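You operate a simulated robot arm through the tools that you are given. There is no shell and no other tool.

Carry out the task below with a simulated two-armed robot. There is one attempt and no reset: what you move stays moved.

Task
Swap the blue probe in the tall jar for the yellow one.
Fine: switch the blue one off first and stand it in the holder's free cup before you lift the yellow one; switch that on once it sits in the lid.

It is judged by the outcome, as a careful person would: the job done as asked, and still so three seconds after it is handed in. It fails if anything else is knocked over, pushed out of place, dropped, spilled or broken. Lids that push on must go on centred and level and be pressed home; caps that screw on are set level and turned clockwise until they are tight.

Robot
Two 6-joint arms with fingered hands on one trunk that stands fixed in place. Base frame: the origin is at the foot of the trunk, x ahead of it, y to its left, z up. Readings come in m, degrees, newtons and seconds.
The left shoulder is at [0.02, 0.157, 0.829], the right one opposite. With the tool pointing down near the work surface each hand reaches from about 0.1 to 0.82 m from the base axis, measured 20 degrees to its own side. Payload 4.1 kg a hand.
The TCP of each hand is the grasp point between the finger pads, 0.033 m short of the fingertips. In the tool frame z runs along the fingers and y along their closing line. The gripper opens to 0.112 m; its body begins 0.039 m behind the TCP. The gripper is a hand of 4 fingers: y runs from the thumb to the fingers, the wrist lies at [-0.016, -0.118, -0.2] in the tool frame, and closing takes about 1.5 s.
Orientation is that of the tool frame in the base frame, as a unit quaternion [x, y, z, w]. With the fingers straight down and the wrist toward the robot, the tool's x, y and z point along [0, 1, 0], [1, 0, 0] and [0, 0, -1] of the base frame.

Tools
- The arms move only by the tool send_rows. It takes "left_series", "right_series" or both (then of equal length, played together; a hand with none holds still); each is a list of rows, each an object (a shift or turn left out is 0, a gripper value left out holds the last) with "delta_pos": the shift along the tool's x, y, z in m, a list of three; "rotation": the turn, a rotation vector about the tool's x, y, z in degrees, a list of three. In form: [{"delta_pos": [dx, dy, dz], "rotation": [rx, ry, rz]}, ...]. A call has 1 to 20 rows; each row shifts and turns the commanded pose from where the row before left it, along the tool's axes as they then stand. "left_claw" and "right_claw" are, for a hand that has rows, the opening, from 0 (shut) to 1 (fully open), set as the call begins (left out, the last holds). Each row takes 0.2 s and may step no farther than 0.05 m and 8.6 degrees from the row before; otherwise, or with a gripper value out of range, the whole call is refused. Where a pose cannot be reached the arm comes as near as it can. A force on the tool above 40 N (or 10 N above the force at the start of the call, whichever is more), or a blocked arm, ends the call early, and 0.2 s more pass. Each finger travels about 0.072 m/s and halts on what it meets, pressing with about 32 N; the grip force reading is that of the motor and also rises with nothing between the fingers. The clock runs only during rows and for 0.2 s after the last one: add rows that do not move to give the fingers time. It gives the time, the measured TCP pose, the force on the tool (base axes), the opening and the grip force at its end, in the units of the frame above (readings bear some noise), with the torque about the TCP (base axes, N m) and any sound that the robot's microphone picked up.
- Cameras (640 x 400 px; columns grow to the right, rows downward): "scene" is now at [0.0683, -0.0125, 1.4607]; the picture's right is [-0.03, -1.00, 0.00], its down [-0.41, 0.01, -0.91] and it looks along [0.91, -0.03, -0.41] (base axes); focal length 271 px, centre (320, 200). "left" rides on the left gripper at [-0.066, -0.089, -0.13] in its tool frame; the picture's right is [-0.79, -0.29, 0.54], its down [0.55, -0.71, 0.44] and it looks along [0.26, 0.64, 0.72] (tool axes); focal length 247 px, centre (320, 200). "right" rides on the right gripper at [0.066, -0.089, -0.13] in its tool frame; the picture's right is [-0.79, 0.29, -0.54], its down [-0.55, -0.71, 0.44] and it looks along [-0.26, 0.64, 0.72] (tool axes); focal length 247 px, centre (320, 200). There is no depth. A picture from a camera that has moved, and an enlarged one, comes with that camera's place and axes in the base frame and with its lens. The place of the scene camera against the robot may be out by one fixed shift of up to 0.025 m in any direction.
- snapshot(camera): a new picture of that camera. It takes no simulated time.
- preshape(shape, hand): the hand has 4 fingers and takes this shape, open, in about a second: jaw (thumb against the fingers, like two jaws); tri (thumb and two fingers); tip (a fingertip pinch); poke (one finger out to press); point (the index stretched); flat (the hand flat); cup (the hand cupped); fist (a fist). The gripper value then closes the fingers along that shape, each until it touches; the sizes above hold for jaw. It gives what a move gives, with no picture.
- turn_head(pan, tilt): turns the head with the scene camera to pan (to the left, within 86 degrees either way) and tilt (down, from -29 to 69), counted from straight ahead of the robot. It gives what a move gives.
- close_up(camera, box): a new picture of the part [left, top, right, bottom] of that camera's present view, enlarged. It takes no simulated time.
- close_job(): hands the job in; it is judged then, once.

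Nothing tells you positions but the pictures and the camera data. Unless the task says otherwise, let go and move clear before handing in.

The tools are called as name(argument=value, ...) on one line, values as JSON. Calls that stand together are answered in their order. send_rows: Moves the arms, as the interface text tells. Its arguments: {"type":"object","properties":{"left_series":{"type":"array"},"left_claw":{"type":"number"},"right_series":{"type":"array"},"right_claw":{"type":"number"}},"required":[]} The other tools are called the same way: preshape (shape, hand) gives the hand a shape; turn_head (pan, tilt) turns the head that bears the scene camera; snapshot (camera) takes a picture; close_up (camera, box) takes an enlarged picture of a part of a camera's view; close_job () hands the job in.

At the start:

```text
t: 0.0
left_position: [0.3114, 0.0751, 1.3769]
left_orientation: [0.754, 0.656, 0.001, 0.0]
left_contact_force: [-0.5, 0.7, 0.4]
left_wrist_torque: [-0.03, 0.0, 0.01]
left_width: 0.1118
left_grip_force: 0.0
left_shape: jaw
right_position: [0.3343, -0.2049, 1.3789]
right_orientation: [0.754, 0.657, 0.0, -0.001]
right_contact_force: [-0.3, 0.4, -0.6]
right_wrist_torque: [-0.01, 0.02, 0.01]
right_width: 0.1114
right_grip_force: 0.0
right_shape: jaw
head pan, tilt (commanded): [-1.8, 24.1]
```

scene: 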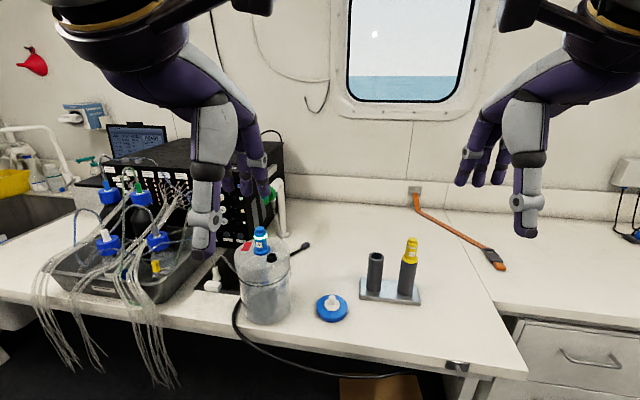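
right: 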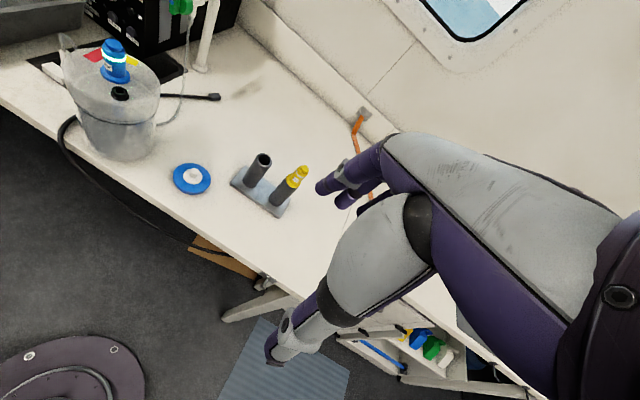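
left: 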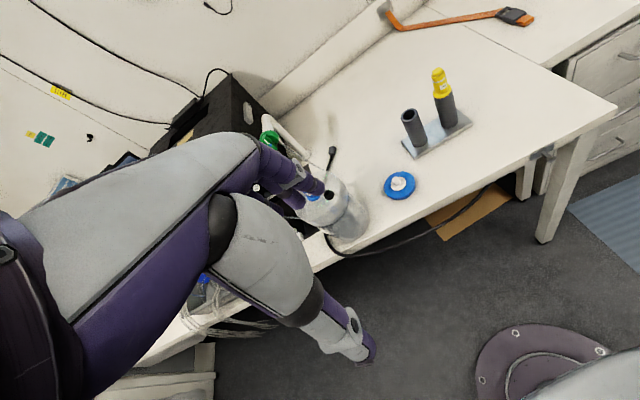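

I see a tall jar with a blue probe in its lid, a holder with two cups (one free, one with a yellow probe), and a blue lid lying on the bench. First I take closer pictures to locate things.

close_up(camera="scene", box=[200, 210, 360, 340])

close_up(camera="scene", box=[330, 220, 450, 320])

close_up(camera="right", box=[40, 20, 240, 180])

close_up(camera="right", box=[160, 130, 340, 240])

close_up(camera="left", box=[280, 50, 500, 260])

```text
3.08 times, centred on (280, 275) of scene
camera zoom: at [0.0683, -0.0125, 1.4607], right [-0.03, -1.0, 0.0], down [-0.41, 0.01, -0.91], along [0.91, -0.03, -0.41], focal length 834 px, centre (443, -31)
```

zoom: 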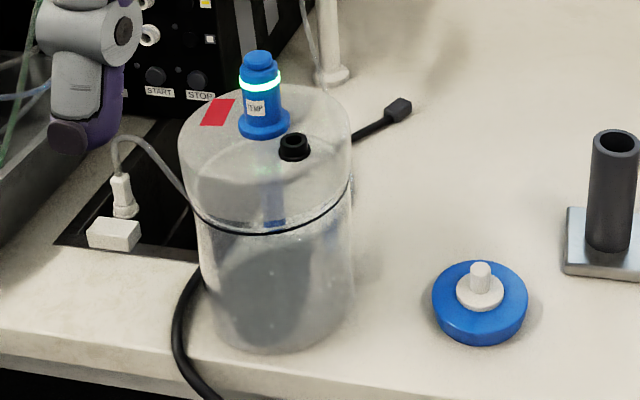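

```text
4.00 times, centred on (390, 270) of scene
camera zoom: at [0.0683, -0.0125, 1.4607], right [-0.03, -1.0, 0.0], down [-0.41, 0.01, -0.91], along [0.91, -0.03, -0.41], focal length 1084 px, centre (40, -80)
```

zoom: 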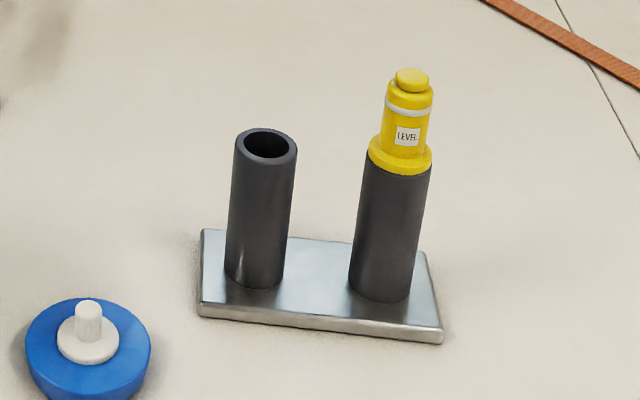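

```text
2.50 times, centred on (140, 100) of right
camera zoom: at [0.2543, -0.1276, 1.507], right [0.17, -0.82, 0.54], down [-0.78, -0.45, -0.44], along [0.6, -0.34, -0.72], focal length 617 px, centre (770, 450)
```

zoom: 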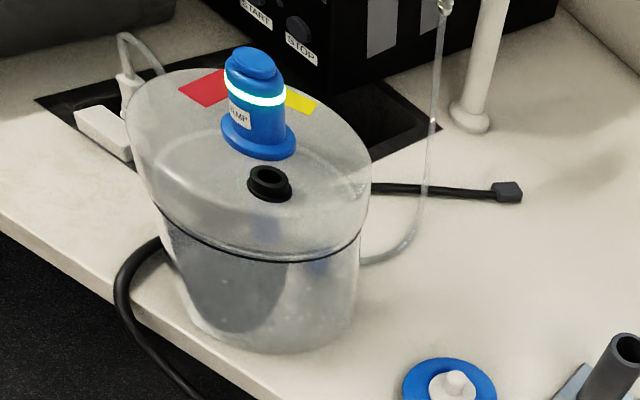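

```text
3.56 times, centred on (250, 185) of right
camera zoom: at [0.2543, -0.1276, 1.507], right [0.17, -0.82, 0.54], down [-0.78, -0.45, -0.44], along [0.6, -0.34, -0.72], focal length 878 px, centre (569, 253)
```

zoom: 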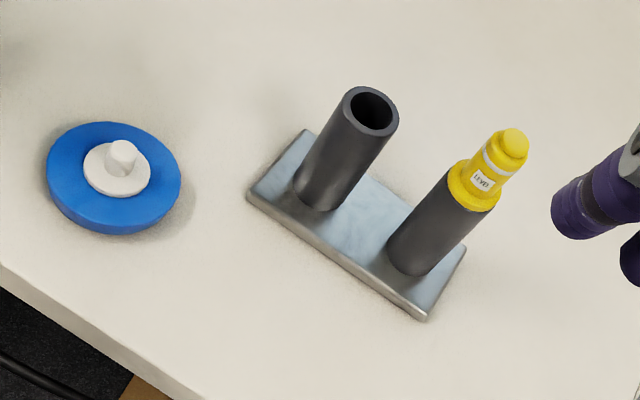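

```text
1.90 times, centred on (390, 155) of left
camera zoom: at [0.2145, 0.0222, 1.5078], right [-0.39, -0.75, -0.54], down [-0.63, 0.65, -0.44], along [0.67, 0.17, -0.72], focal length 470 px, centre (187, 286)
```

zoom: 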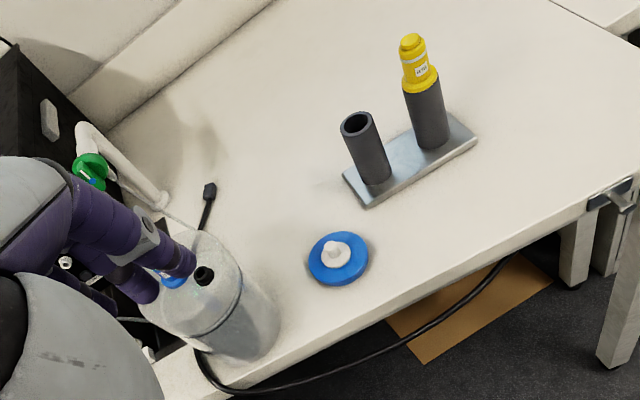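

The blue probe's top is near (0.617, 0.115, 1.163) and the yellow one's near (0.653, -0.263, 1.104), with the bench at about z 0.91. I'll use the left hand to press and the right to carry, so I shape the left hand to poke and check where its finger ends up.

preshape(shape="poke", hand="left")

snapshot(camera="left")

snapshot(camera="scene")

```text
t: 0.9
left_position: [0.3118, 0.0756, 1.3782]
left_orientation: [0.754, 0.656, 0.0, 0.0]
left_contact_force: [0.9, 0.4, 0.5]
left_wrist_torque: [-0.01, 0.03, 0.01]
left_width: 0.0
left_grip_force: 0.0
left_shape: poke
right_position: [0.3353, -0.2052, 1.3782]
right_orientation: [0.754, 0.657, 0.0, 0.0]
right_contact_force: [0.0, -0.1, -1.2]
right_wrist_torque: [0.01, 0.0, 0.01]
right_width: 0.1116
right_grip_force: 0.1
right_shape: jaw
head pan, tilt (commanded): [-1.8, 24.1]
```

```text
taken
camera left: at [0.2145, 0.0222, 1.5078], right [-0.39, -0.75, -0.54], down [-0.63, 0.65, -0.44], along [0.67, 0.17, -0.72], focal length 247 px, centre (320, 200)
```

left: 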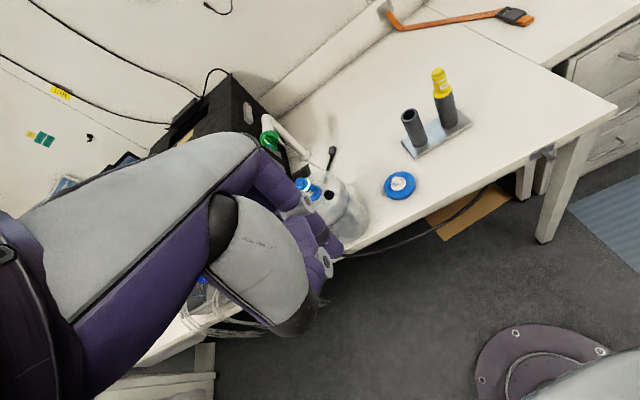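

```text
taken
camera scene: at [0.0683, -0.0124, 1.4607], right [-0.03, -1.0, 0.0], down [-0.41, 0.01, -0.91], along [0.91, -0.03, -0.41], focal length 271 px, centre (320, 200)
```

scene: 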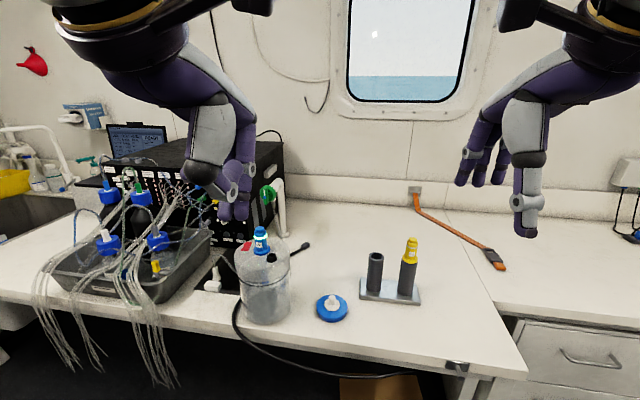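

close_up(camera="scene", box=[170, 90, 310, 240])

close_up(camera="left", box=[200, 120, 400, 300])

close_up(camera="right", box=[0, 0, 200, 180])

```text
2.67 times, centred on (240, 165) of scene
camera zoom: at [0.0683, -0.0124, 1.4607], right [-0.03, -1.0, 0.0], down [-0.41, 0.01, -0.91], along [0.91, -0.03, -0.41], focal length 723 px, centre (533, 293)
```

zoom: 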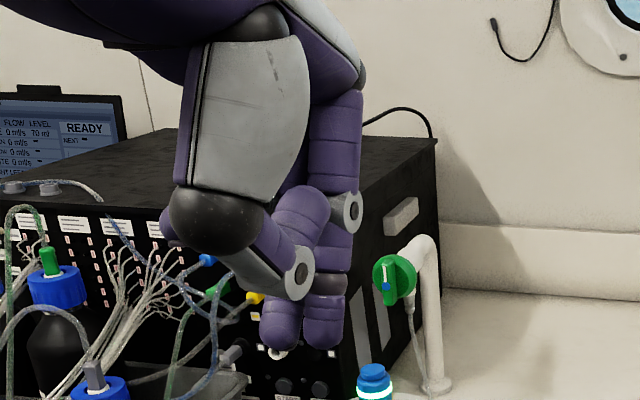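

```text
2.22 times, centred on (300, 210) of left
camera zoom: at [0.2145, 0.0222, 1.5078], right [-0.39, -0.75, -0.54], down [-0.63, 0.65, -0.44], along [0.67, 0.17, -0.72], focal length 549 px, centre (364, 178)
```

zoom: 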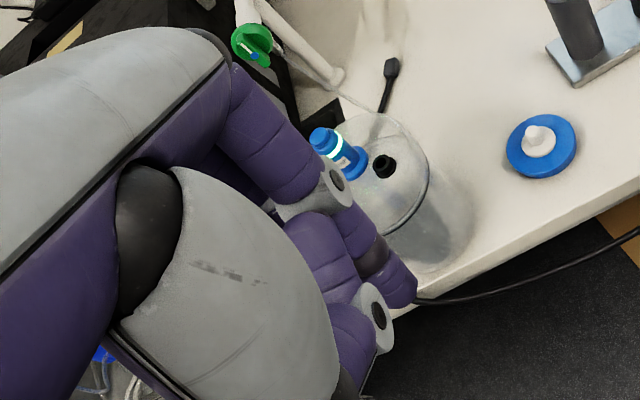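

```text
2.22 times, centred on (100, 90) of right
camera zoom: at [0.2543, -0.1276, 1.507], right [0.17, -0.82, 0.54], down [-0.78, -0.45, -0.44], along [0.6, -0.34, -0.72], focal length 549 px, centre (809, 444)
```

zoom: 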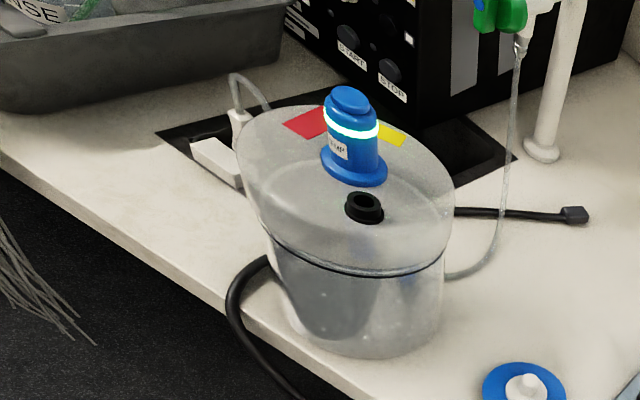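

The poking finger's tip sits about 3 cm beyond the left TCP. I'll bring it to a hover about 10 cm above the blue button, and turn the right hand so its camera watches the jar from the side.

send_rows(left_series=[{"delta_pos": [0.0073, 0.0248, 0.0068]}, {"delta_pos": [0.0073, 0.0248, 0.0068]}, {"delta_pos": [0.0073, 0.0248, 0.0068]}, {"delta_pos": [0.0073, 0.0248, 0.0068]}, {"delta_pos": [0.0073, 0.0248, 0.0068]}, {"delta_pos": [0.0073, 0.0248, 0.0068]}, {"delta_pos": [0.0073, 0.0248, 0.0068]}, {"delta_pos": [0.0073, 0.0248, 0.0068]}, {"delta_pos": [0.0073, 0.0248, 0.0068]}, {"delta_pos": [0.0073, 0.0248, 0.0068]}, {"delta_pos": [0.0073, 0.0248, 0.0068]}, {"delta_pos": [0.0073, 0.0248, 0.0068]}], right_series=[{"rotation": [0, 0, -8.3]}, {"rotation": [0, 0, -8.3]}, {"rotation": [0, 0, -8.3]}, {"rotation": [0, 0, -8.3]}, {"rotation": [0, 0, -8.3]}, {"rotation": [0, 0, -8.5]}, {"delta_pos": [-0.0023, 0.0237, 0.013]}, {"delta_pos": [-0.0023, 0.0237, 0.013]}, {"delta_pos": [-0.0023, 0.0237, 0.013]}, {"delta_pos": [-0.0023, 0.0237, 0.013]}, {"delta_pos": [-0.0023, 0.0237, 0.013]}, {"delta_pos": [-0.0023, 0.0237, 0.013]}])

snapshot(camera="right")

snapshot(camera="scene")

snapshot(camera="left")

```text
t: 3.5
left_position: [0.5826, 0.1196, 1.2614]
left_orientation: [0.754, 0.657, 0.001, 0.001]
left_contact_force: [-0.5, 0.6, 0.4]
left_wrist_torque: [-0.05, -0.11, 0.01]
left_width: 0.0001
left_grip_force: 0.0
left_shape: poke
left hand out of reach, approached as far as the arm can: row 8, 9, 10, 11, 12
right_position: [0.4464, -0.1204, 1.2998]
right_orientation: [0.406, 0.914, -0.001, 0.0]
right_contact_force: [-0.9, 0.3, 0.4]
right_wrist_torque: [-0.03, -0.08, -0.03]
right_width: 0.1118
right_grip_force: 0.0
right_shape: jaw
head pan, tilt (commanded): [-1.8, 24.1]
```

```text
taken
camera right: at [0.3361, -0.1308, 1.4297], right [0.74, -0.4, 0.54], down [-0.16, -0.89, -0.44], along [0.65, 0.24, -0.72], focal length 247 px, centre (320, 200)
```

right: 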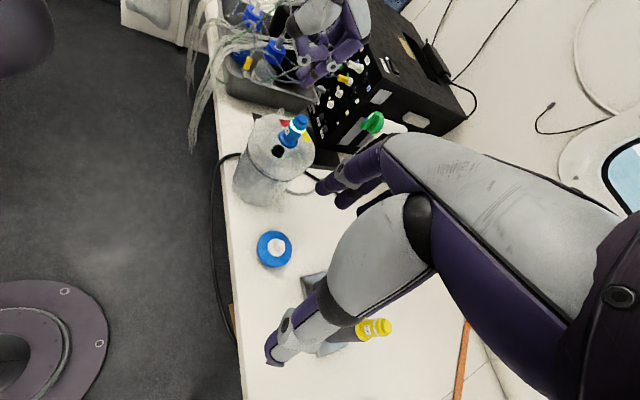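

```text
taken
camera scene: at [0.0671, -0.0122, 1.4608], right [-0.03, -1.0, 0.0], down [-0.41, 0.01, -0.91], along [0.91, -0.03, -0.41], focal length 271 px, centre (320, 200)
```

scene: 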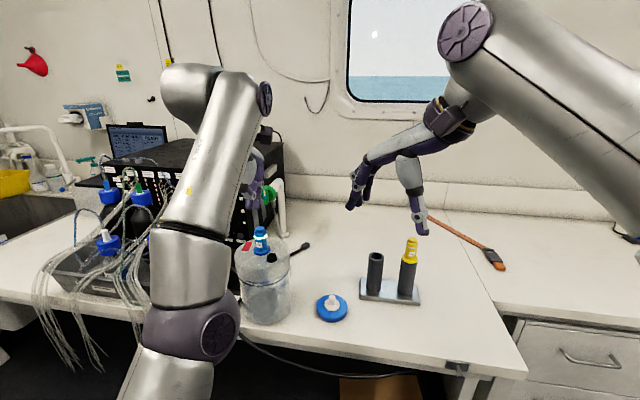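

```text
taken
camera left: at [0.4839, 0.0664, 1.39], right [-0.39, -0.75, -0.54], down [-0.63, 0.65, -0.44], along [0.67, 0.17, -0.72], focal length 247 px, centre (320, 200)
```

left: 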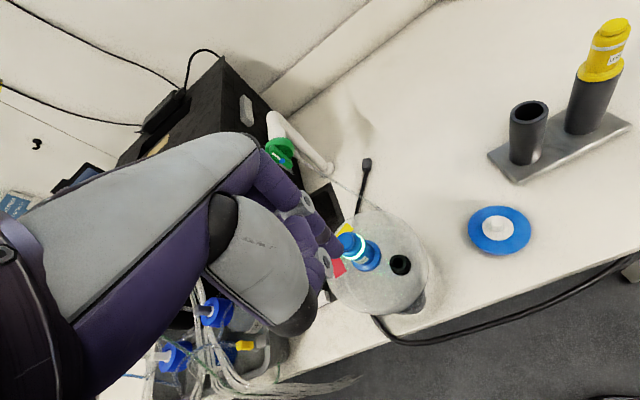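

The left arm stopped short because that height is past its reach. It will reach further once it is lower. I'll look closely before bringing the finger down.

close_up(camera="left", box=[260, 170, 460, 340])

close_up(camera="right", box=[200, 80, 400, 240])

close_up(camera="scene", box=[200, 140, 320, 280])

close_up(camera="scene", box=[320, 100, 480, 250])

```text
2.35 times, centred on (360, 255) of left
camera zoom: at [0.4839, 0.0664, 1.39], right [-0.39, -0.75, -0.54], down [-0.63, 0.65, -0.44], along [0.67, 0.17, -0.72], focal length 581 px, centre (226, 71)
```

zoom: 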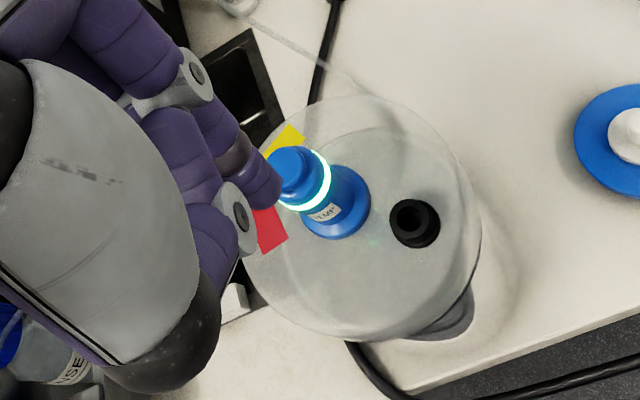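

```text
2.50 times, centred on (300, 160) of right
camera zoom: at [0.3361, -0.1308, 1.4297], right [0.74, -0.4, 0.54], down [-0.16, -0.89, -0.44], along [0.65, 0.24, -0.72], focal length 617 px, centre (370, 300)
```

zoom: 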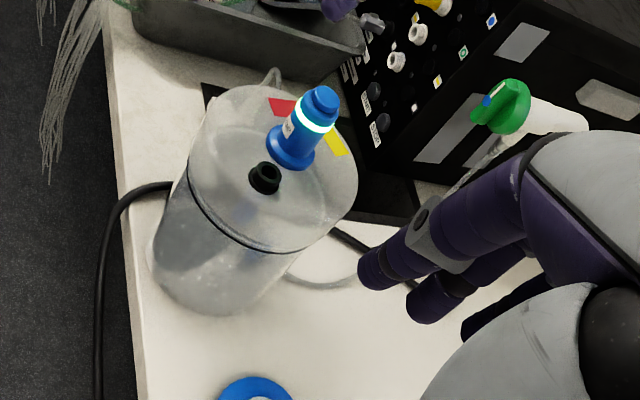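

```text
2.86 times, centred on (260, 210) of scene
camera zoom: at [0.0671, -0.0122, 1.4608], right [-0.03, -1.0, 0.0], down [-0.41, 0.01, -0.91], along [0.91, -0.03, -0.41], focal length 775 px, centre (491, 171)
```

zoom: 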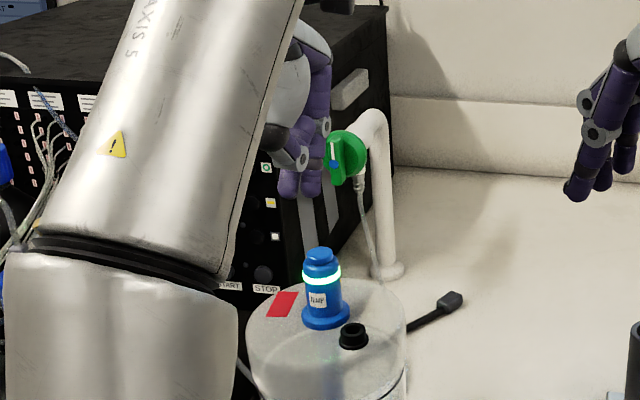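

```text
2.67 times, centred on (400, 175) of scene
camera zoom: at [0.0671, -0.0122, 1.4608], right [-0.03, -1.0, 0.0], down [-0.41, 0.01, -0.91], along [0.91, -0.03, -0.41], focal length 723 px, centre (107, 267)
```

zoom: 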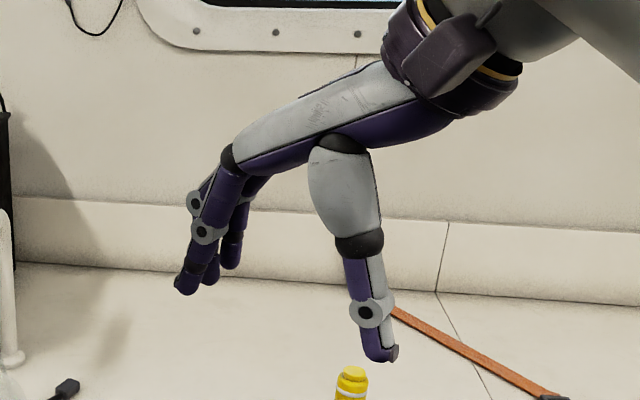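

I'll lower the left finger to a few centimetres above the button and check the alignment again.

send_rows(left_series=[{"delta_pos": [0, 0, 0.0166]}, {"delta_pos": [0, 0, 0.02]}, {"delta_pos": [0, 0, 0.02]}, {"delta_pos": [0, 0, 0.01]}, {"delta_pos": [0, 0, 0]}])

close_up(camera="left", box=[260, 170, 460, 340])

close_up(camera="right", box=[200, 40, 360, 200])

close_up(camera="scene", box=[200, 140, 320, 280])

```text
t: 4.7
left_position: [0.6151, 0.1146, 1.2252]
left_orientation: [0.754, 0.657, -0.001, 0.0]
left_contact_force: [-0.6, -1.3, -0.5]
left_wrist_torque: [0.0, 0.0, 0.0]
left_width: 0.0001
left_grip_force: 0.1
left_shape: poke
left hand out of reach, approached as far as the arm can: row 1, 2, 3, 4
right_position: [0.4493, -0.1201, 1.3008]
right_orientation: [0.406, 0.914, 0.0, 0.0]
right_contact_force: [0.2, 0.8, -0.4]
right_wrist_torque: [-0.01, -0.04, -0.01]
right_width: 0.1117
right_grip_force: 0.0
right_shape: jaw
head pan, tilt (commanded): [-1.8, 24.1]
```

```text
2.35 times, centred on (360, 255) of left
camera zoom: at [0.5178, 0.0613, 1.355], right [-0.39, -0.75, -0.54], down [-0.63, 0.65, -0.43], along [0.67, 0.17, -0.72], focal length 581 px, centre (226, 71)
```

zoom: 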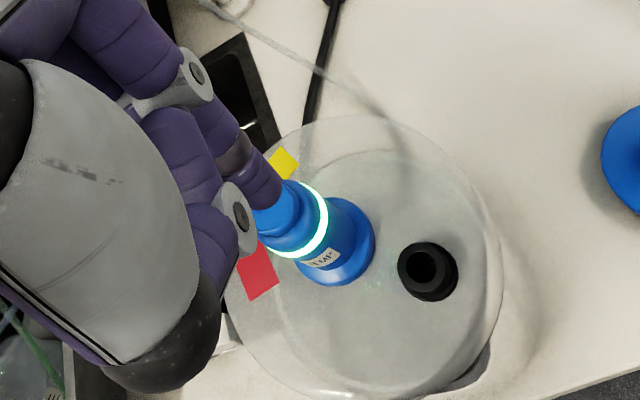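

```text
2.50 times, centred on (280, 120) of right
camera zoom: at [0.3371, -0.131, 1.4295], right [0.74, -0.4, 0.54], down [-0.16, -0.89, -0.44], along [0.65, 0.24, -0.72], focal length 617 px, centre (420, 400)
```

zoom: 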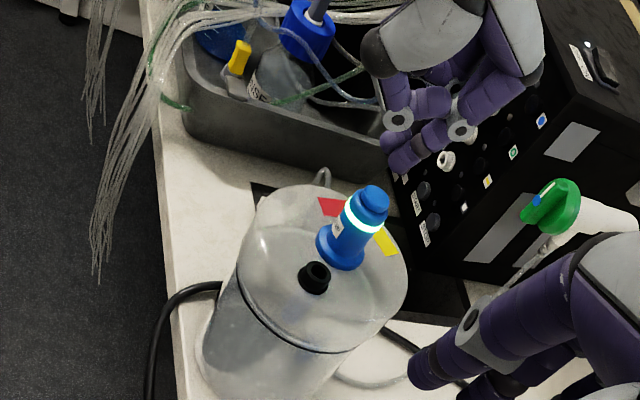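

```text
2.86 times, centred on (260, 210) of scene
camera zoom: at [0.0683, -0.0124, 1.4607], right [-0.03, -1.0, 0.0], down [-0.41, 0.01, -0.91], along [0.91, -0.03, -0.41], focal length 775 px, centre (491, 171)
```

zoom: 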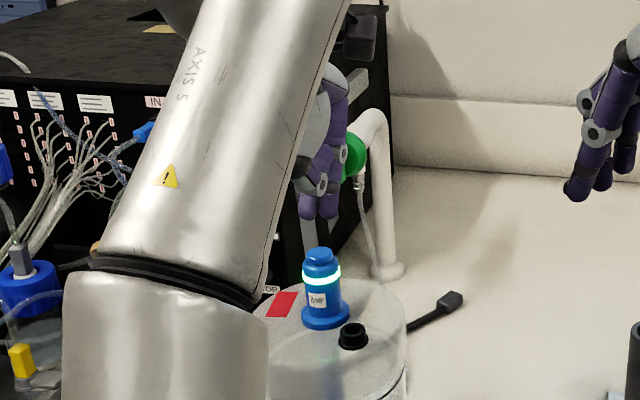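

The button centre triangulates to about (0.623, 0.119, 1.157), and the finger is roughly 1 cm short and to the right of it. I'll shift it over, come down to about 15 mm above, and check again.

send_rows(left_series=[{"delta_pos": [0.0026, 0.0024, 0.005]}, {"delta_pos": [0.0026, 0.0024, 0.01]}, {"delta_pos": [0, 0, 0.01]}, {"delta_pos": [0, 0, 0]}, {"delta_pos": [0, 0, 0]}])

close_up(camera="left", box=[260, 170, 460, 340])

close_up(camera="right", box=[240, 60, 340, 140])

close_up(camera="scene", box=[220, 180, 300, 260])

```text
t: 5.9
left_position: [0.6291, 0.1176, 1.2093]
left_orientation: [0.754, 0.656, -0.001, -0.001]
left_contact_force: [-1.1, 0.8, -0.1]
left_wrist_torque: [0.0, 0.01, -0.02]
left_width: 0.0001
left_grip_force: 0.1
left_shape: poke
left hand out of reach, approached as far as the arm can: row 2, 3
right_position: [0.4493, -0.1202, 1.3001]
right_orientation: [0.406, 0.914, 0.0, 0.0]
right_contact_force: [0.2, 0.4, 0.2]
right_wrist_torque: [-0.05, 0.03, -0.02]
right_width: 0.112
right_grip_force: 0.2
right_shape: jaw
head pan, tilt (commanded): [-1.8, 24.1]
```

```text
2.35 times, centred on (360, 255) of left
camera zoom: at [0.5325, 0.0641, 1.3389], right [-0.39, -0.75, -0.54], down [-0.63, 0.65, -0.43], along [0.67, 0.17, -0.72], focal length 581 px, centre (226, 71)
```

zoom: 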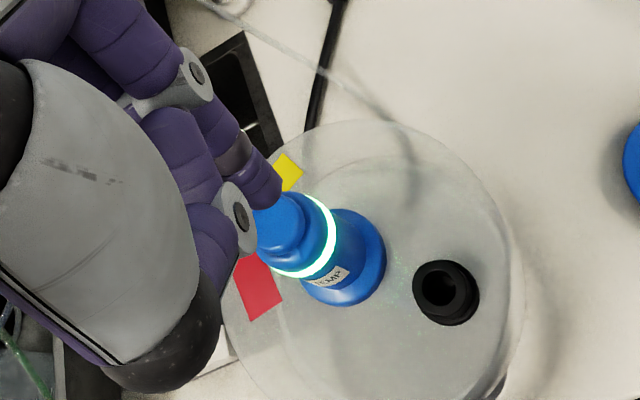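

```text
5.00 times, centred on (290, 100) of right
camera zoom: at [0.3371, -0.1309, 1.4295], right [0.74, -0.4, 0.54], down [-0.16, -0.89, -0.44], along [0.65, 0.24, -0.72], focal length 1235 px, centre (470, 700)
```

zoom: 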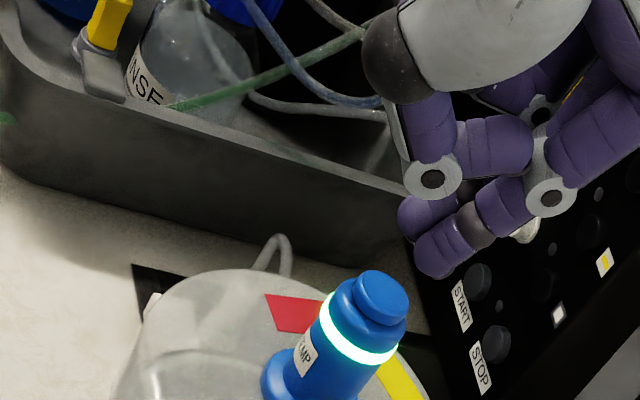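

```text
5.00 times, centred on (260, 220) of scene
camera zoom: at [0.0683, -0.0124, 1.4607], right [-0.03, -1.0, 0.0], down [-0.41, 0.01, -0.91], along [0.91, -0.03, -0.41], focal length 1356 px, centre (620, 100)
```

zoom: 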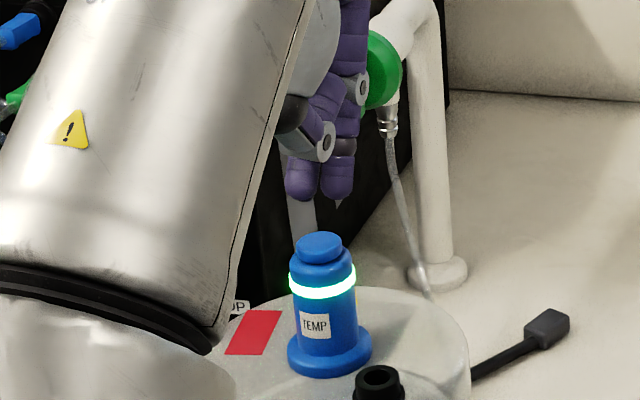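

The finger looks about 9 mm too far right of the button. I'll let the arm settle and read the pose before correcting.

send_rows(left_series=[{"delta_pos": [0, 0, 0]}, {"delta_pos": [0, 0, 0]}, {"delta_pos": [0, 0, 0]}])

```text
t: 6.7
left_position: [0.6303, 0.1186, 1.2088]
left_orientation: [0.754, 0.656, -0.001, -0.001]
left_contact_force: [-0.3, -0.3, -0.3]
left_wrist_torque: [0.0, -0.02, 0.0]
left_width: 0.0
left_grip_force: 0.1
left_shape: poke
right_position: [0.4484, -0.1202, 1.3006]
right_orientation: [0.406, 0.914, -0.001, -0.001]
right_contact_force: [0.4, -1.0, 1.2]
right_wrist_torque: [-0.02, -0.01, -0.03]
right_width: 0.1117
right_grip_force: 0.1
right_shape: jaw
head pan, tilt (commanded): [-1.8, 24.1]
```

send_rows(left_series=[{"delta_pos": [0.0038, -0.003, 0]}, {"delta_pos": [0.0039, -0.0031, 0]}, {"delta_pos": [0, 0, 0.004]}, {"delta_pos": [0, 0, 0.004]}, {"delta_pos": [0, 0, 0]}, {"delta_pos": [0, 0, 0]}])

close_up(camera="left", box=[280, 190, 400, 290])

close_up(camera="right", box=[240, 60, 340, 140])

close_up(camera="scene", box=[220, 180, 300, 260])

```text
t: 8.1
left_position: [0.6329, 0.1259, 1.2061]
left_orientation: [0.754, 0.657, 0.0, -0.001]
left_contact_force: [-0.8, 0.0, 0.9]
left_wrist_torque: [0.01, -0.01, -0.01]
left_width: 0.0
left_grip_force: 0.0
left_shape: poke
left hand out of reach, approached as far as the arm can: row 2, 3
right_position: [0.449, -0.121, 1.2997]
right_orientation: [0.406, 0.914, 0.0, 0.0]
right_contact_force: [0.1, 0.2, 0.5]
right_wrist_torque: [0.01, -0.03, -0.02]
right_width: 0.1116
right_grip_force: 0.1
right_shape: jaw
head pan, tilt (commanded): [-1.8, 24.1]
```

```text
4.00 times, centred on (340, 240) of left
camera zoom: at [0.5351, 0.072, 1.337], right [-0.39, -0.75, -0.54], down [-0.63, 0.65, -0.43], along [0.67, 0.17, -0.72], focal length 988 px, centre (240, 40)
```

zoom: 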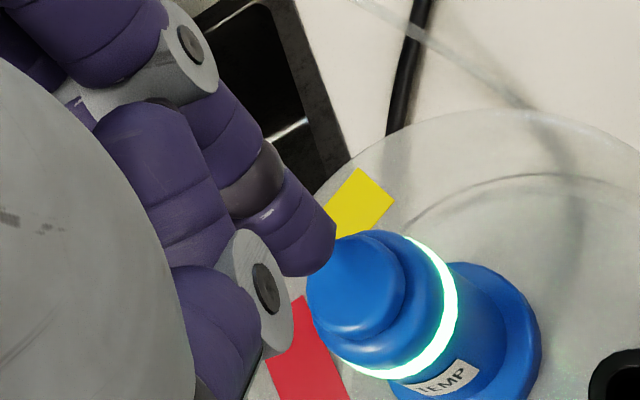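

```text
5.00 times, centred on (290, 100) of right
camera zoom: at [0.3371, -0.1309, 1.4295], right [0.74, -0.4, 0.54], down [-0.16, -0.89, -0.44], along [0.65, 0.24, -0.72], focal length 1235 px, centre (470, 700)
```

zoom: 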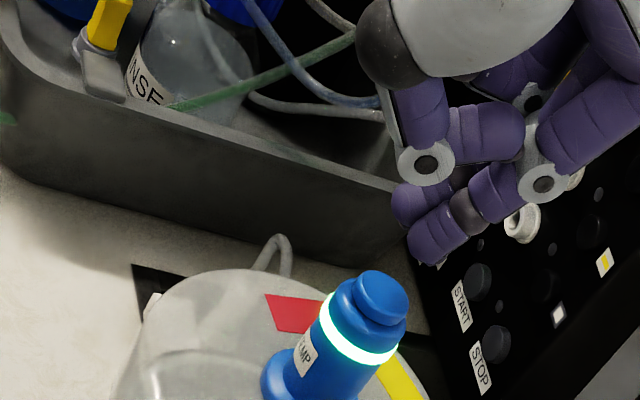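

```text
5.00 times, centred on (260, 220) of scene
camera zoom: at [0.0683, -0.0124, 1.4607], right [-0.03, -1.0, 0.0], down [-0.41, 0.01, -0.91], along [0.91, -0.03, -0.41], focal length 1356 px, centre (620, 100)
```

zoom: 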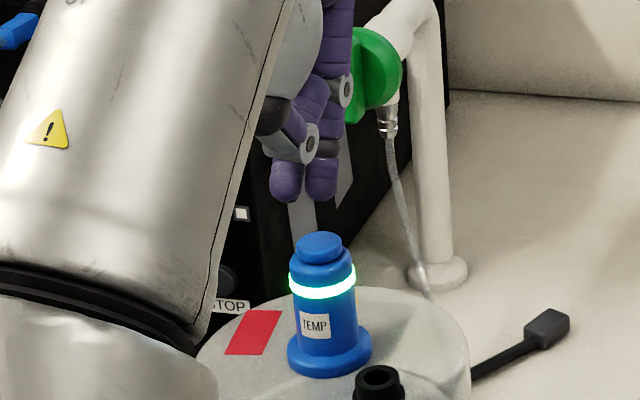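

The left arm is working at the edge of its reach with the finger vertical. I'll raise it a little and tilt the hand 15° so the wrist comes back and lower, which should let it track properly.

send_rows(left_series=[{"delta_pos": [0, 0, -0.01]}, {"delta_pos": [0, 0, -0.01]}, {"rotation": [-5, 0, 0]}, {"rotation": [-5, 0, 0]}, {"rotation": [-5, 0, 0]}, {"delta_pos": [0, 0, 0]}, {"delta_pos": [0, 0, 0]}])

close_up(camera="right", box=[240, 60, 340, 140])

close_up(camera="scene", box=[220, 180, 300, 260])

```text
t: 9.7
left_position: [0.6682, 0.1211, 1.2593]
left_orientation: [0.748, 0.651, 0.085, 0.098]
left_contact_force: [0.4, -1.0, -0.3]
left_wrist_torque: [0.03, 0.0, 0.02]
left_width: 0.0002
left_grip_force: 0.0
left_shape: poke
left hand out of reach, approached as far as the arm can: row 2, 3, 4, 5
right_position: [0.4492, -0.1207, 1.3002]
right_orientation: [0.406, 0.914, 0.0, -0.001]
right_contact_force: [-0.3, 0.1, 0.2]
right_wrist_torque: [-0.03, -0.03, 0.0]
right_width: 0.1116
right_grip_force: 0.1
right_shape: jaw
head pan, tilt (commanded): [-1.8, 24.1]
```

```text
5.00 times, centred on (290, 100) of right
camera zoom: at [0.3371, -0.131, 1.4295], right [0.74, -0.4, 0.54], down [-0.16, -0.89, -0.44], along [0.65, 0.24, -0.72], focal length 1235 px, centre (470, 700)
```

zoom: 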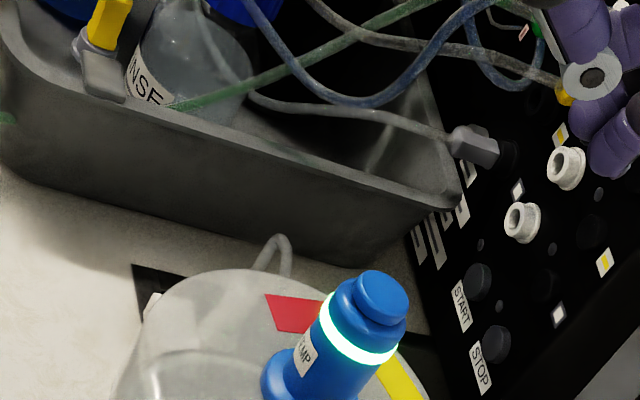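

```text
5.00 times, centred on (260, 220) of scene
camera zoom: at [0.0683, -0.0125, 1.4607], right [-0.03, -1.0, 0.0], down [-0.41, 0.01, -0.91], along [0.91, -0.03, -0.41], focal length 1356 px, centre (620, 100)
```

zoom: 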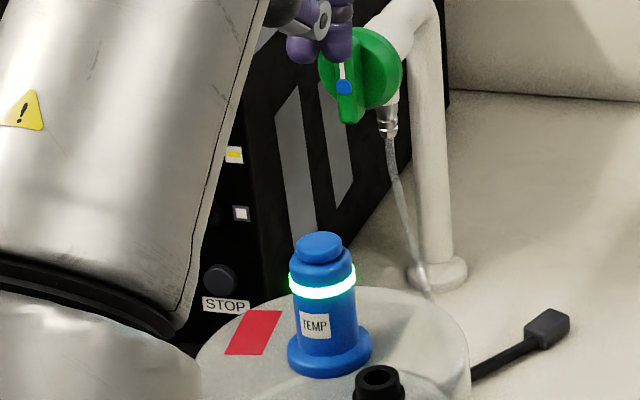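

The reading shows the left arm settled further out and higher than I commanded, because it is fully stretched. I'll pull it back toward the robot over free space and see whether it follows again.

send_rows(left_series=[{"delta_pos": [-0.0027, -0.0191, -0.0051]}, {"delta_pos": [-0.0027, -0.0191, -0.0051]}, {"delta_pos": [-0.0027, -0.0191, -0.0051]}, {"delta_pos": [-0.0027, -0.0191, -0.0051]}, {"delta_pos": [-0.0027, -0.0191, -0.0051]}, {"delta_pos": [0, 0, 0]}, {"delta_pos": [0, 0, 0]}])

```text
t: 11.3
left_position: [0.616, 0.1164, 1.3079]
left_orientation: [0.748, 0.651, 0.085, 0.097]
left_contact_force: [-0.7, 0.4, -0.7]
left_wrist_torque: [-0.02, -0.02, 0.02]
left_width: 0.0001
left_grip_force: 0.1
left_shape: poke
left hand out of reach, approached as far as the arm can: row 1, 2, 3, 4, 5
right_position: [0.4493, -0.1212, 1.301]
right_orientation: [0.406, 0.914, 0.0, 0.0]
right_contact_force: [-0.3, -0.6, -0.4]
right_wrist_torque: [0.03, 0.03, 0.0]
right_width: 0.1117
right_grip_force: 0.1
right_shape: jaw
head pan, tilt (commanded): [-1.8, 24.1]
```

snapshot(camera="scene")

snapshot(camera="right")

snapshot(camera="left")

```text
taken
camera scene: at [0.0683, -0.0124, 1.4607], right [-0.03, -1.0, 0.0], down [-0.41, 0.01, -0.91], along [0.91, -0.03, -0.41], focal length 271 px, centre (320, 200)
```

scene: 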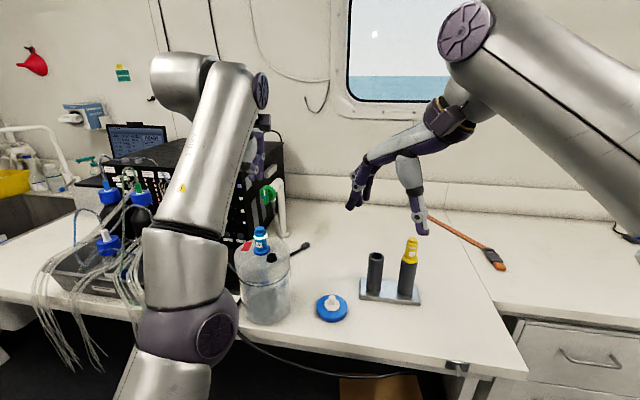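

```text
taken
camera right: at [0.3371, -0.1309, 1.4295], right [0.74, -0.4, 0.54], down [-0.16, -0.89, -0.44], along [0.65, 0.24, -0.72], focal length 247 px, centre (320, 200)
```

right: 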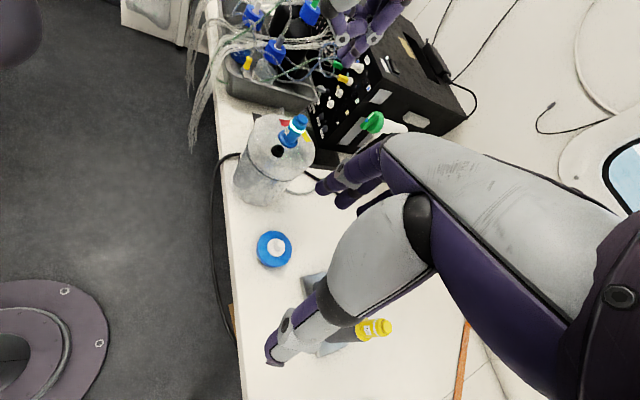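

```text
taken
camera left: at [0.4884, 0.0668, 1.4112], right [-0.25, -0.77, -0.59], down [-0.49, 0.63, -0.6], along [0.83, 0.14, -0.53], focal length 247 px, centre (320, 200)
```

left: 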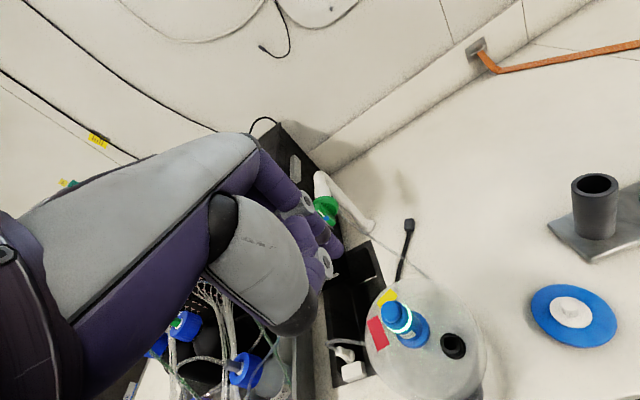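

The left arm is locked straight at the elbow. I'll send it back along the way it came, to unfold it before trying again.

send_rows(left_series=[{"delta_pos": [-0.0096, -0.0183, -0.0243]}, {"delta_pos": [-0.0096, -0.0183, -0.0243]}, {"delta_pos": [-0.0096, -0.0183, -0.0243]}, {"delta_pos": [-0.0096, -0.0183, -0.0243]}, {"delta_pos": [-0.0096, -0.0183, -0.0243]}, {"delta_pos": [-0.0096, -0.0183, -0.0243]}, {"delta_pos": [-0.0096, -0.0183, -0.0243]}, {"delta_pos": [-0.0096, -0.0183, -0.0243]}, {"delta_pos": [0, 0, 0]}, {"delta_pos": [0, 0, 0]}])

snapshot(camera="scene")

```text
t: 13.5
left_position: [0.4141, 0.0684, 1.4303]
left_orientation: [0.748, 0.651, 0.086, 0.099]
left_contact_force: [0.2, -0.5, -1.4]
left_wrist_torque: [0.01, -0.02, 0.0]
left_width: 0.0001
left_grip_force: 0.1
left_shape: poke
left hand out of reach, approached as far as the arm can: row 6, 7, 8
right_position: [0.4489, -0.1203, 1.3006]
right_orientation: [0.406, 0.914, 0.0, 0.0]
right_contact_force: [0.2, 0.7, -0.5]
right_wrist_torque: [-0.02, -0.02, 0.02]
right_width: 0.1119
right_grip_force: 0.0
right_shape: jaw
head pan, tilt (commanded): [-1.8, 24.1]
```

```text
taken
camera scene: at [0.0683, -0.0124, 1.4607], right [-0.03, -1.0, 0.0], down [-0.41, 0.01, -0.91], along [0.91, -0.03, -0.41], focal length 271 px, centre (320, 200)
```

scene: 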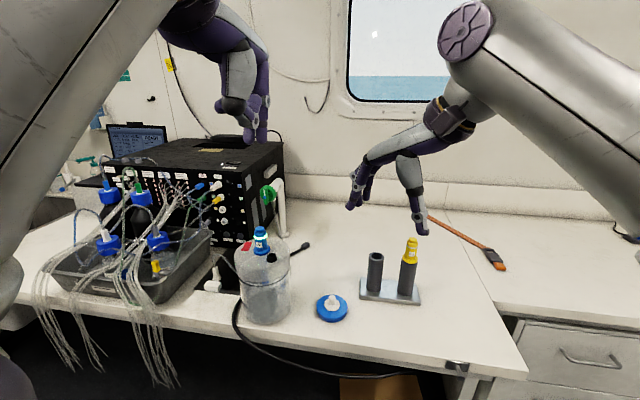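

snapshot(camera="left")

turn_head(pan=40, tilt=45)

snapshot(camera="scene")

```text
taken
camera left: at [0.2864, 0.0195, 1.5343], right [-0.24, -0.77, -0.59], down [-0.49, 0.63, -0.6], along [0.84, 0.14, -0.53], focal length 247 px, centre (320, 200)
```

left: 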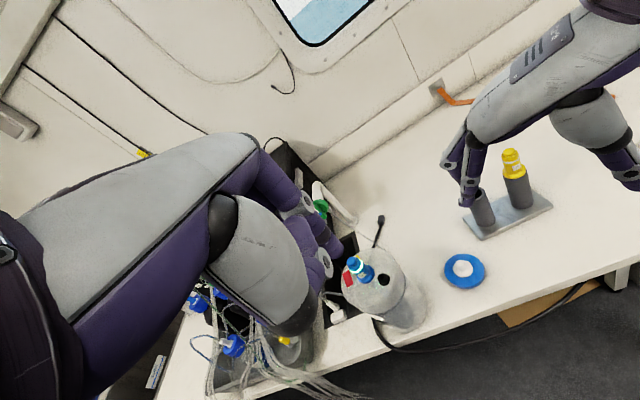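

```text
t: 14.6
left_position: [0.4134, 0.0694, 1.4317]
left_orientation: [0.748, 0.651, 0.086, 0.098]
left_contact_force: [-0.2, 0.6, 0.1]
left_wrist_torque: [0.03, 0.03, 0.01]
left_width: 0.0
left_grip_force: 0.0
left_shape: poke
right_position: [0.4477, -0.1207, 1.3001]
right_orientation: [0.406, 0.914, 0.0, 0.0]
right_contact_force: [-0.1, 0.9, 0.1]
right_wrist_torque: [0.0, 0.01, 0.02]
right_width: 0.1117
right_grip_force: 0.1
right_shape: jaw
head pan, tilt (commanded): [40.0, 45.0]
```

```text
taken
camera scene: at [0.0383, 0.0427, 1.4287], right [0.64, -0.77, 0.0], down [-0.54, -0.45, -0.71], along [0.54, 0.45, -0.71], focal length 271 px, centre (320, 200)
```

scene: 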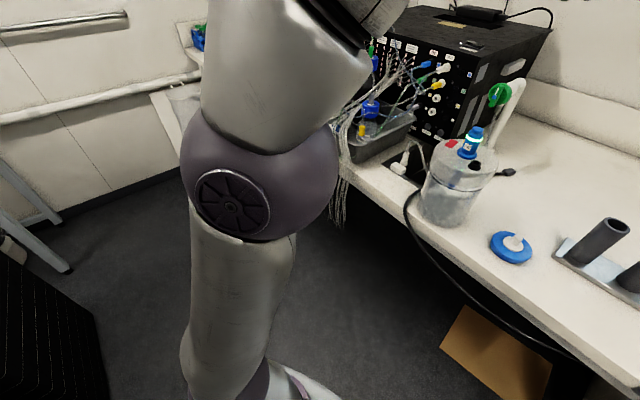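

The left arm was standing straight up, so I'll park it further left as an observer, with its camera on the jar. The right arm has more room and will do everything. First I'll shape the right hand for poking and tilt it for reach.

preshape(shape="poke", hand="right")

send_rows(left_series=[{"delta_pos": [0.029, -0.01, 0.0025]}, {"delta_pos": [0.029, -0.01, 0.0025]}, {"delta_pos": [0.029, -0.01, 0.0025]}, {"delta_pos": [0.029, -0.01, 0.0025]}, {"delta_pos": [0.029, -0.01, 0.0025]}, {"delta_pos": [0.029, -0.01, 0.0025]}, {"delta_pos": [0, 0, 0]}], right_series=[{"rotation": [-8.3, 0, 0]}, {"rotation": [-8.3, 0, 0]}, {"rotation": [-8.4, 0, 0]}, {"delta_pos": [0, 0, 0]}, {"delta_pos": [0, 0, 0]}, {"delta_pos": [0, 0, 0]}, {"delta_pos": [0, 0, 0]}])

turn_head(pan=0, tilt=30)

snapshot(camera="scene")

snapshot(camera="left")

snapshot(camera="right")

```text
t: 15.5
left_position: [0.4129, 0.0702, 1.4316]
left_orientation: [0.747, 0.652, 0.086, 0.098]
left_contact_force: [0.0, -0.3, -0.2]
left_wrist_torque: [0.02, 0.0, 0.03]
left_width: 0.0002
left_grip_force: 0.0
left_shape: poke
right_position: [0.4485, -0.1196, 1.3005]
right_orientation: [0.406, 0.914, 0.0, 0.001]
right_contact_force: [-0.2, -0.3, 0.3]
right_wrist_torque: [0.0, -0.03, 0.02]
right_width: 0.0
right_grip_force: 0.1
right_shape: poke
head pan, tilt (commanded): [40.0, 45.0]
```

```text
t: 17.1
left_position: [0.3855, 0.251, 1.4015]
left_orientation: [0.748, 0.651, 0.086, 0.098]
left_contact_force: [-0.2, 0.4, -0.7]
left_wrist_torque: [0.04, 0.01, 0.02]
left_width: 0.0
left_grip_force: 0.1
left_shape: poke
right_position: [0.4498, -0.1195, 1.2993]
right_orientation: [0.396, 0.892, 0.198, 0.088]
right_contact_force: [0.2, -0.1, 0.1]
right_wrist_torque: [0.0, -0.01, 0.03]
right_width: 0.0
right_grip_force: 0.1
right_shape: poke
head pan, tilt (commanded): [40.0, 45.0]
```

```text
t: 18.2
left_position: [0.3858, 0.2498, 1.4013]
left_orientation: [0.747, 0.652, 0.086, 0.099]
left_contact_force: [0.1, 0.0, 0.5]
left_wrist_torque: [0.02, 0.04, -0.01]
left_width: 0.0
left_grip_force: 0.1
left_shape: poke
right_position: [0.4488, -0.1204, 1.3003]
right_orientation: [0.397, 0.892, 0.198, 0.087]
right_contact_force: [0.2, -0.2, -0.4]
right_wrist_torque: [-0.04, -0.01, 0.04]
right_width: 0.0
right_grip_force: 0.1
right_shape: poke
head pan, tilt (commanded): [0.0, 30.0]
```

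```text
taken
camera scene: at [0.0664, -0.0094, 1.4513], right [0.0, -1.0, 0.0], down [-0.5, 0.0, -0.87], along [0.87, 0.0, -0.5], focal length 271 px, centre (320, 200)
```

scene: 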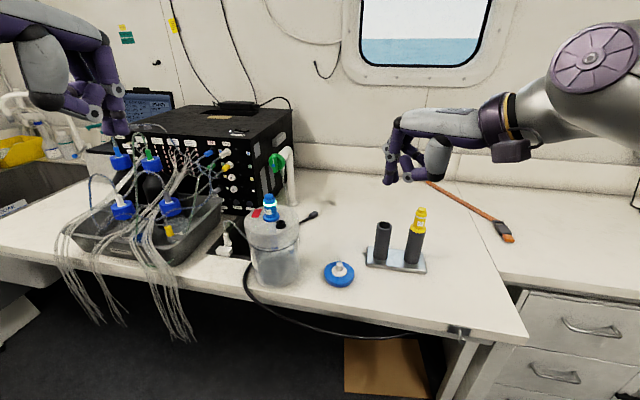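

```text
taken
camera left: at [0.2577, 0.2011, 1.5038], right [-0.25, -0.77, -0.59], down [-0.49, 0.63, -0.6], along [0.84, 0.14, -0.53], focal length 247 px, centre (320, 200)
```

left: 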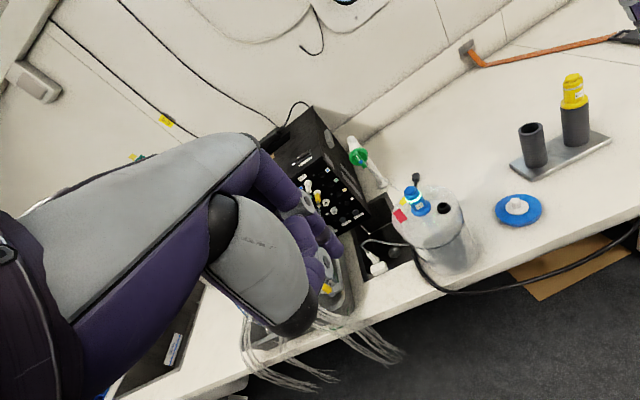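

```text
taken
camera right: at [0.3027, -0.1624, 1.3791], right [0.56, -0.57, 0.61], down [0.03, -0.72, -0.69], along [0.83, 0.4, -0.38], focal length 247 px, centre (320, 200)
```

right: 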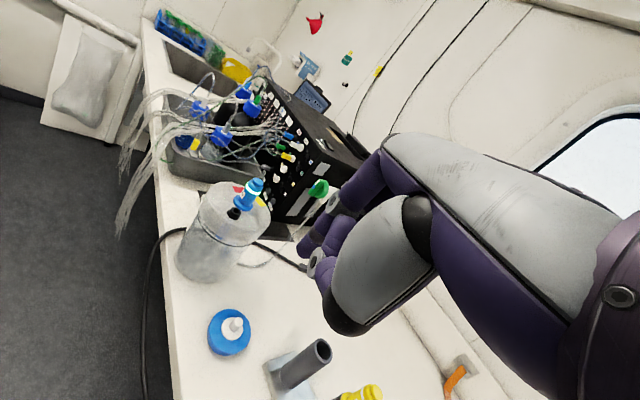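

All three views are clear now. I'll move the right finger to hover about 5 cm above the blue button.

send_rows(right_series=[{"delta_pos": [0.0044, 0.0186, 0.01447]}, {"delta_pos": [0.0044, 0.0186, 0.01447]}, {"delta_pos": [0.0044, 0.0186, 0.01447]}, {"delta_pos": [0.0044, 0.0186, 0.01447]}, {"delta_pos": [0.0044, 0.0186, 0.01447]}, {"delta_pos": [0.0044, 0.0186, 0.01447]}, {"delta_pos": [0.0044, 0.0186, 0.01447]}, {"delta_pos": [0.0044, 0.0186, 0.01447]}, {"delta_pos": [0.0044, 0.0186, 0.01447]}, {"delta_pos": [0.0044, 0.0186, 0.01447]}, {"delta_pos": [0.0044, 0.0186, 0.01447]}, {"delta_pos": [0.0044, 0.0186, 0.01447]}, {"delta_pos": [0, 0, 0]}])

close_up(camera="scene", box=[200, 110, 360, 230])

close_up(camera="left", box=[350, 110, 510, 230])

close_up(camera="right", box=[240, 180, 400, 300])

```text
t: 21.0
left_position: [0.3847, 0.2516, 1.4019]
left_orientation: [0.748, 0.651, 0.085, 0.098]
left_contact_force: [0.2, 0.8, -0.3]
left_wrist_torque: [0.01, 0.01, -0.01]
left_width: 0.0
left_grip_force: 0.2
left_shape: poke
right_position: [0.6181, 0.104, 1.2368]
right_orientation: [0.397, 0.892, 0.198, 0.088]
right_contact_force: [-0.1, -0.2, -0.1]
right_wrist_torque: [0.0, 0.04, 0.0]
right_width: 0.0
right_grip_force: 0.0
right_shape: poke
head pan, tilt (commanded): [0.0, 30.0]
```

```text
3.33 times, centred on (280, 170) of scene
camera zoom: at [0.0664, -0.0096, 1.4513], right [0.0, -1.0, 0.0], down [-0.5, 0.0, -0.87], along [0.87, 0.0, -0.5], focal length 904 px, centre (453, 300)
```

zoom: 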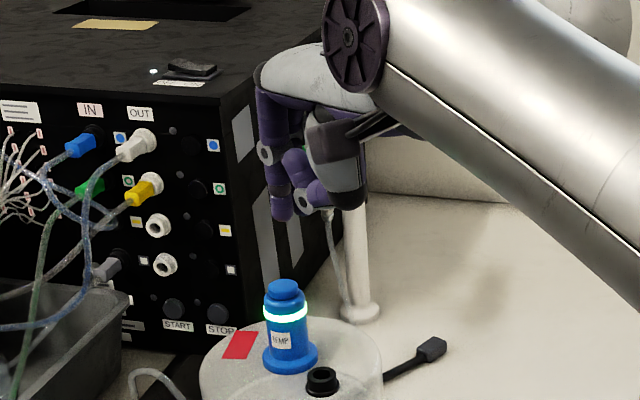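

```text
3.33 times, centred on (430, 170) of left
camera zoom: at [0.2576, 0.201, 1.5038], right [-0.25, -0.77, -0.59], down [-0.49, 0.63, -0.6], along [0.84, 0.14, -0.53], focal length 823 px, centre (-47, 300)
```

zoom: 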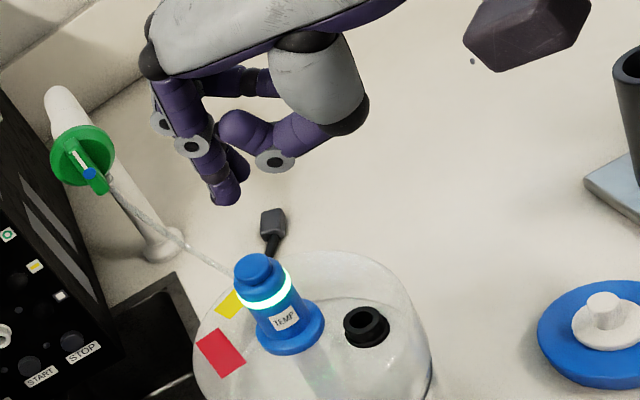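

```text
3.33 times, centred on (320, 240) of right
camera zoom: at [0.4721, 0.0622, 1.3164], right [0.56, -0.57, 0.61], down [0.03, -0.72, -0.69], along [0.83, 0.4, -0.38], focal length 823 px, centre (320, 67)
```

zoom: 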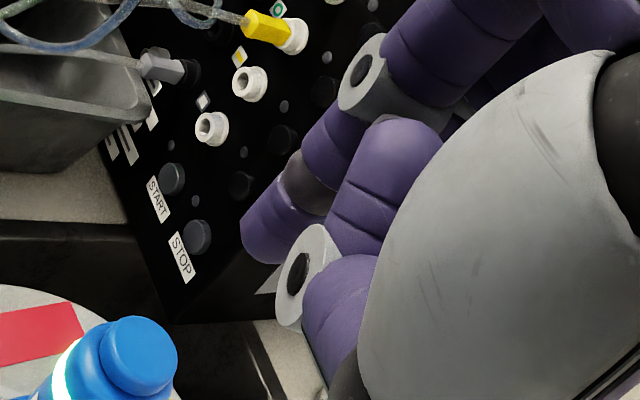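

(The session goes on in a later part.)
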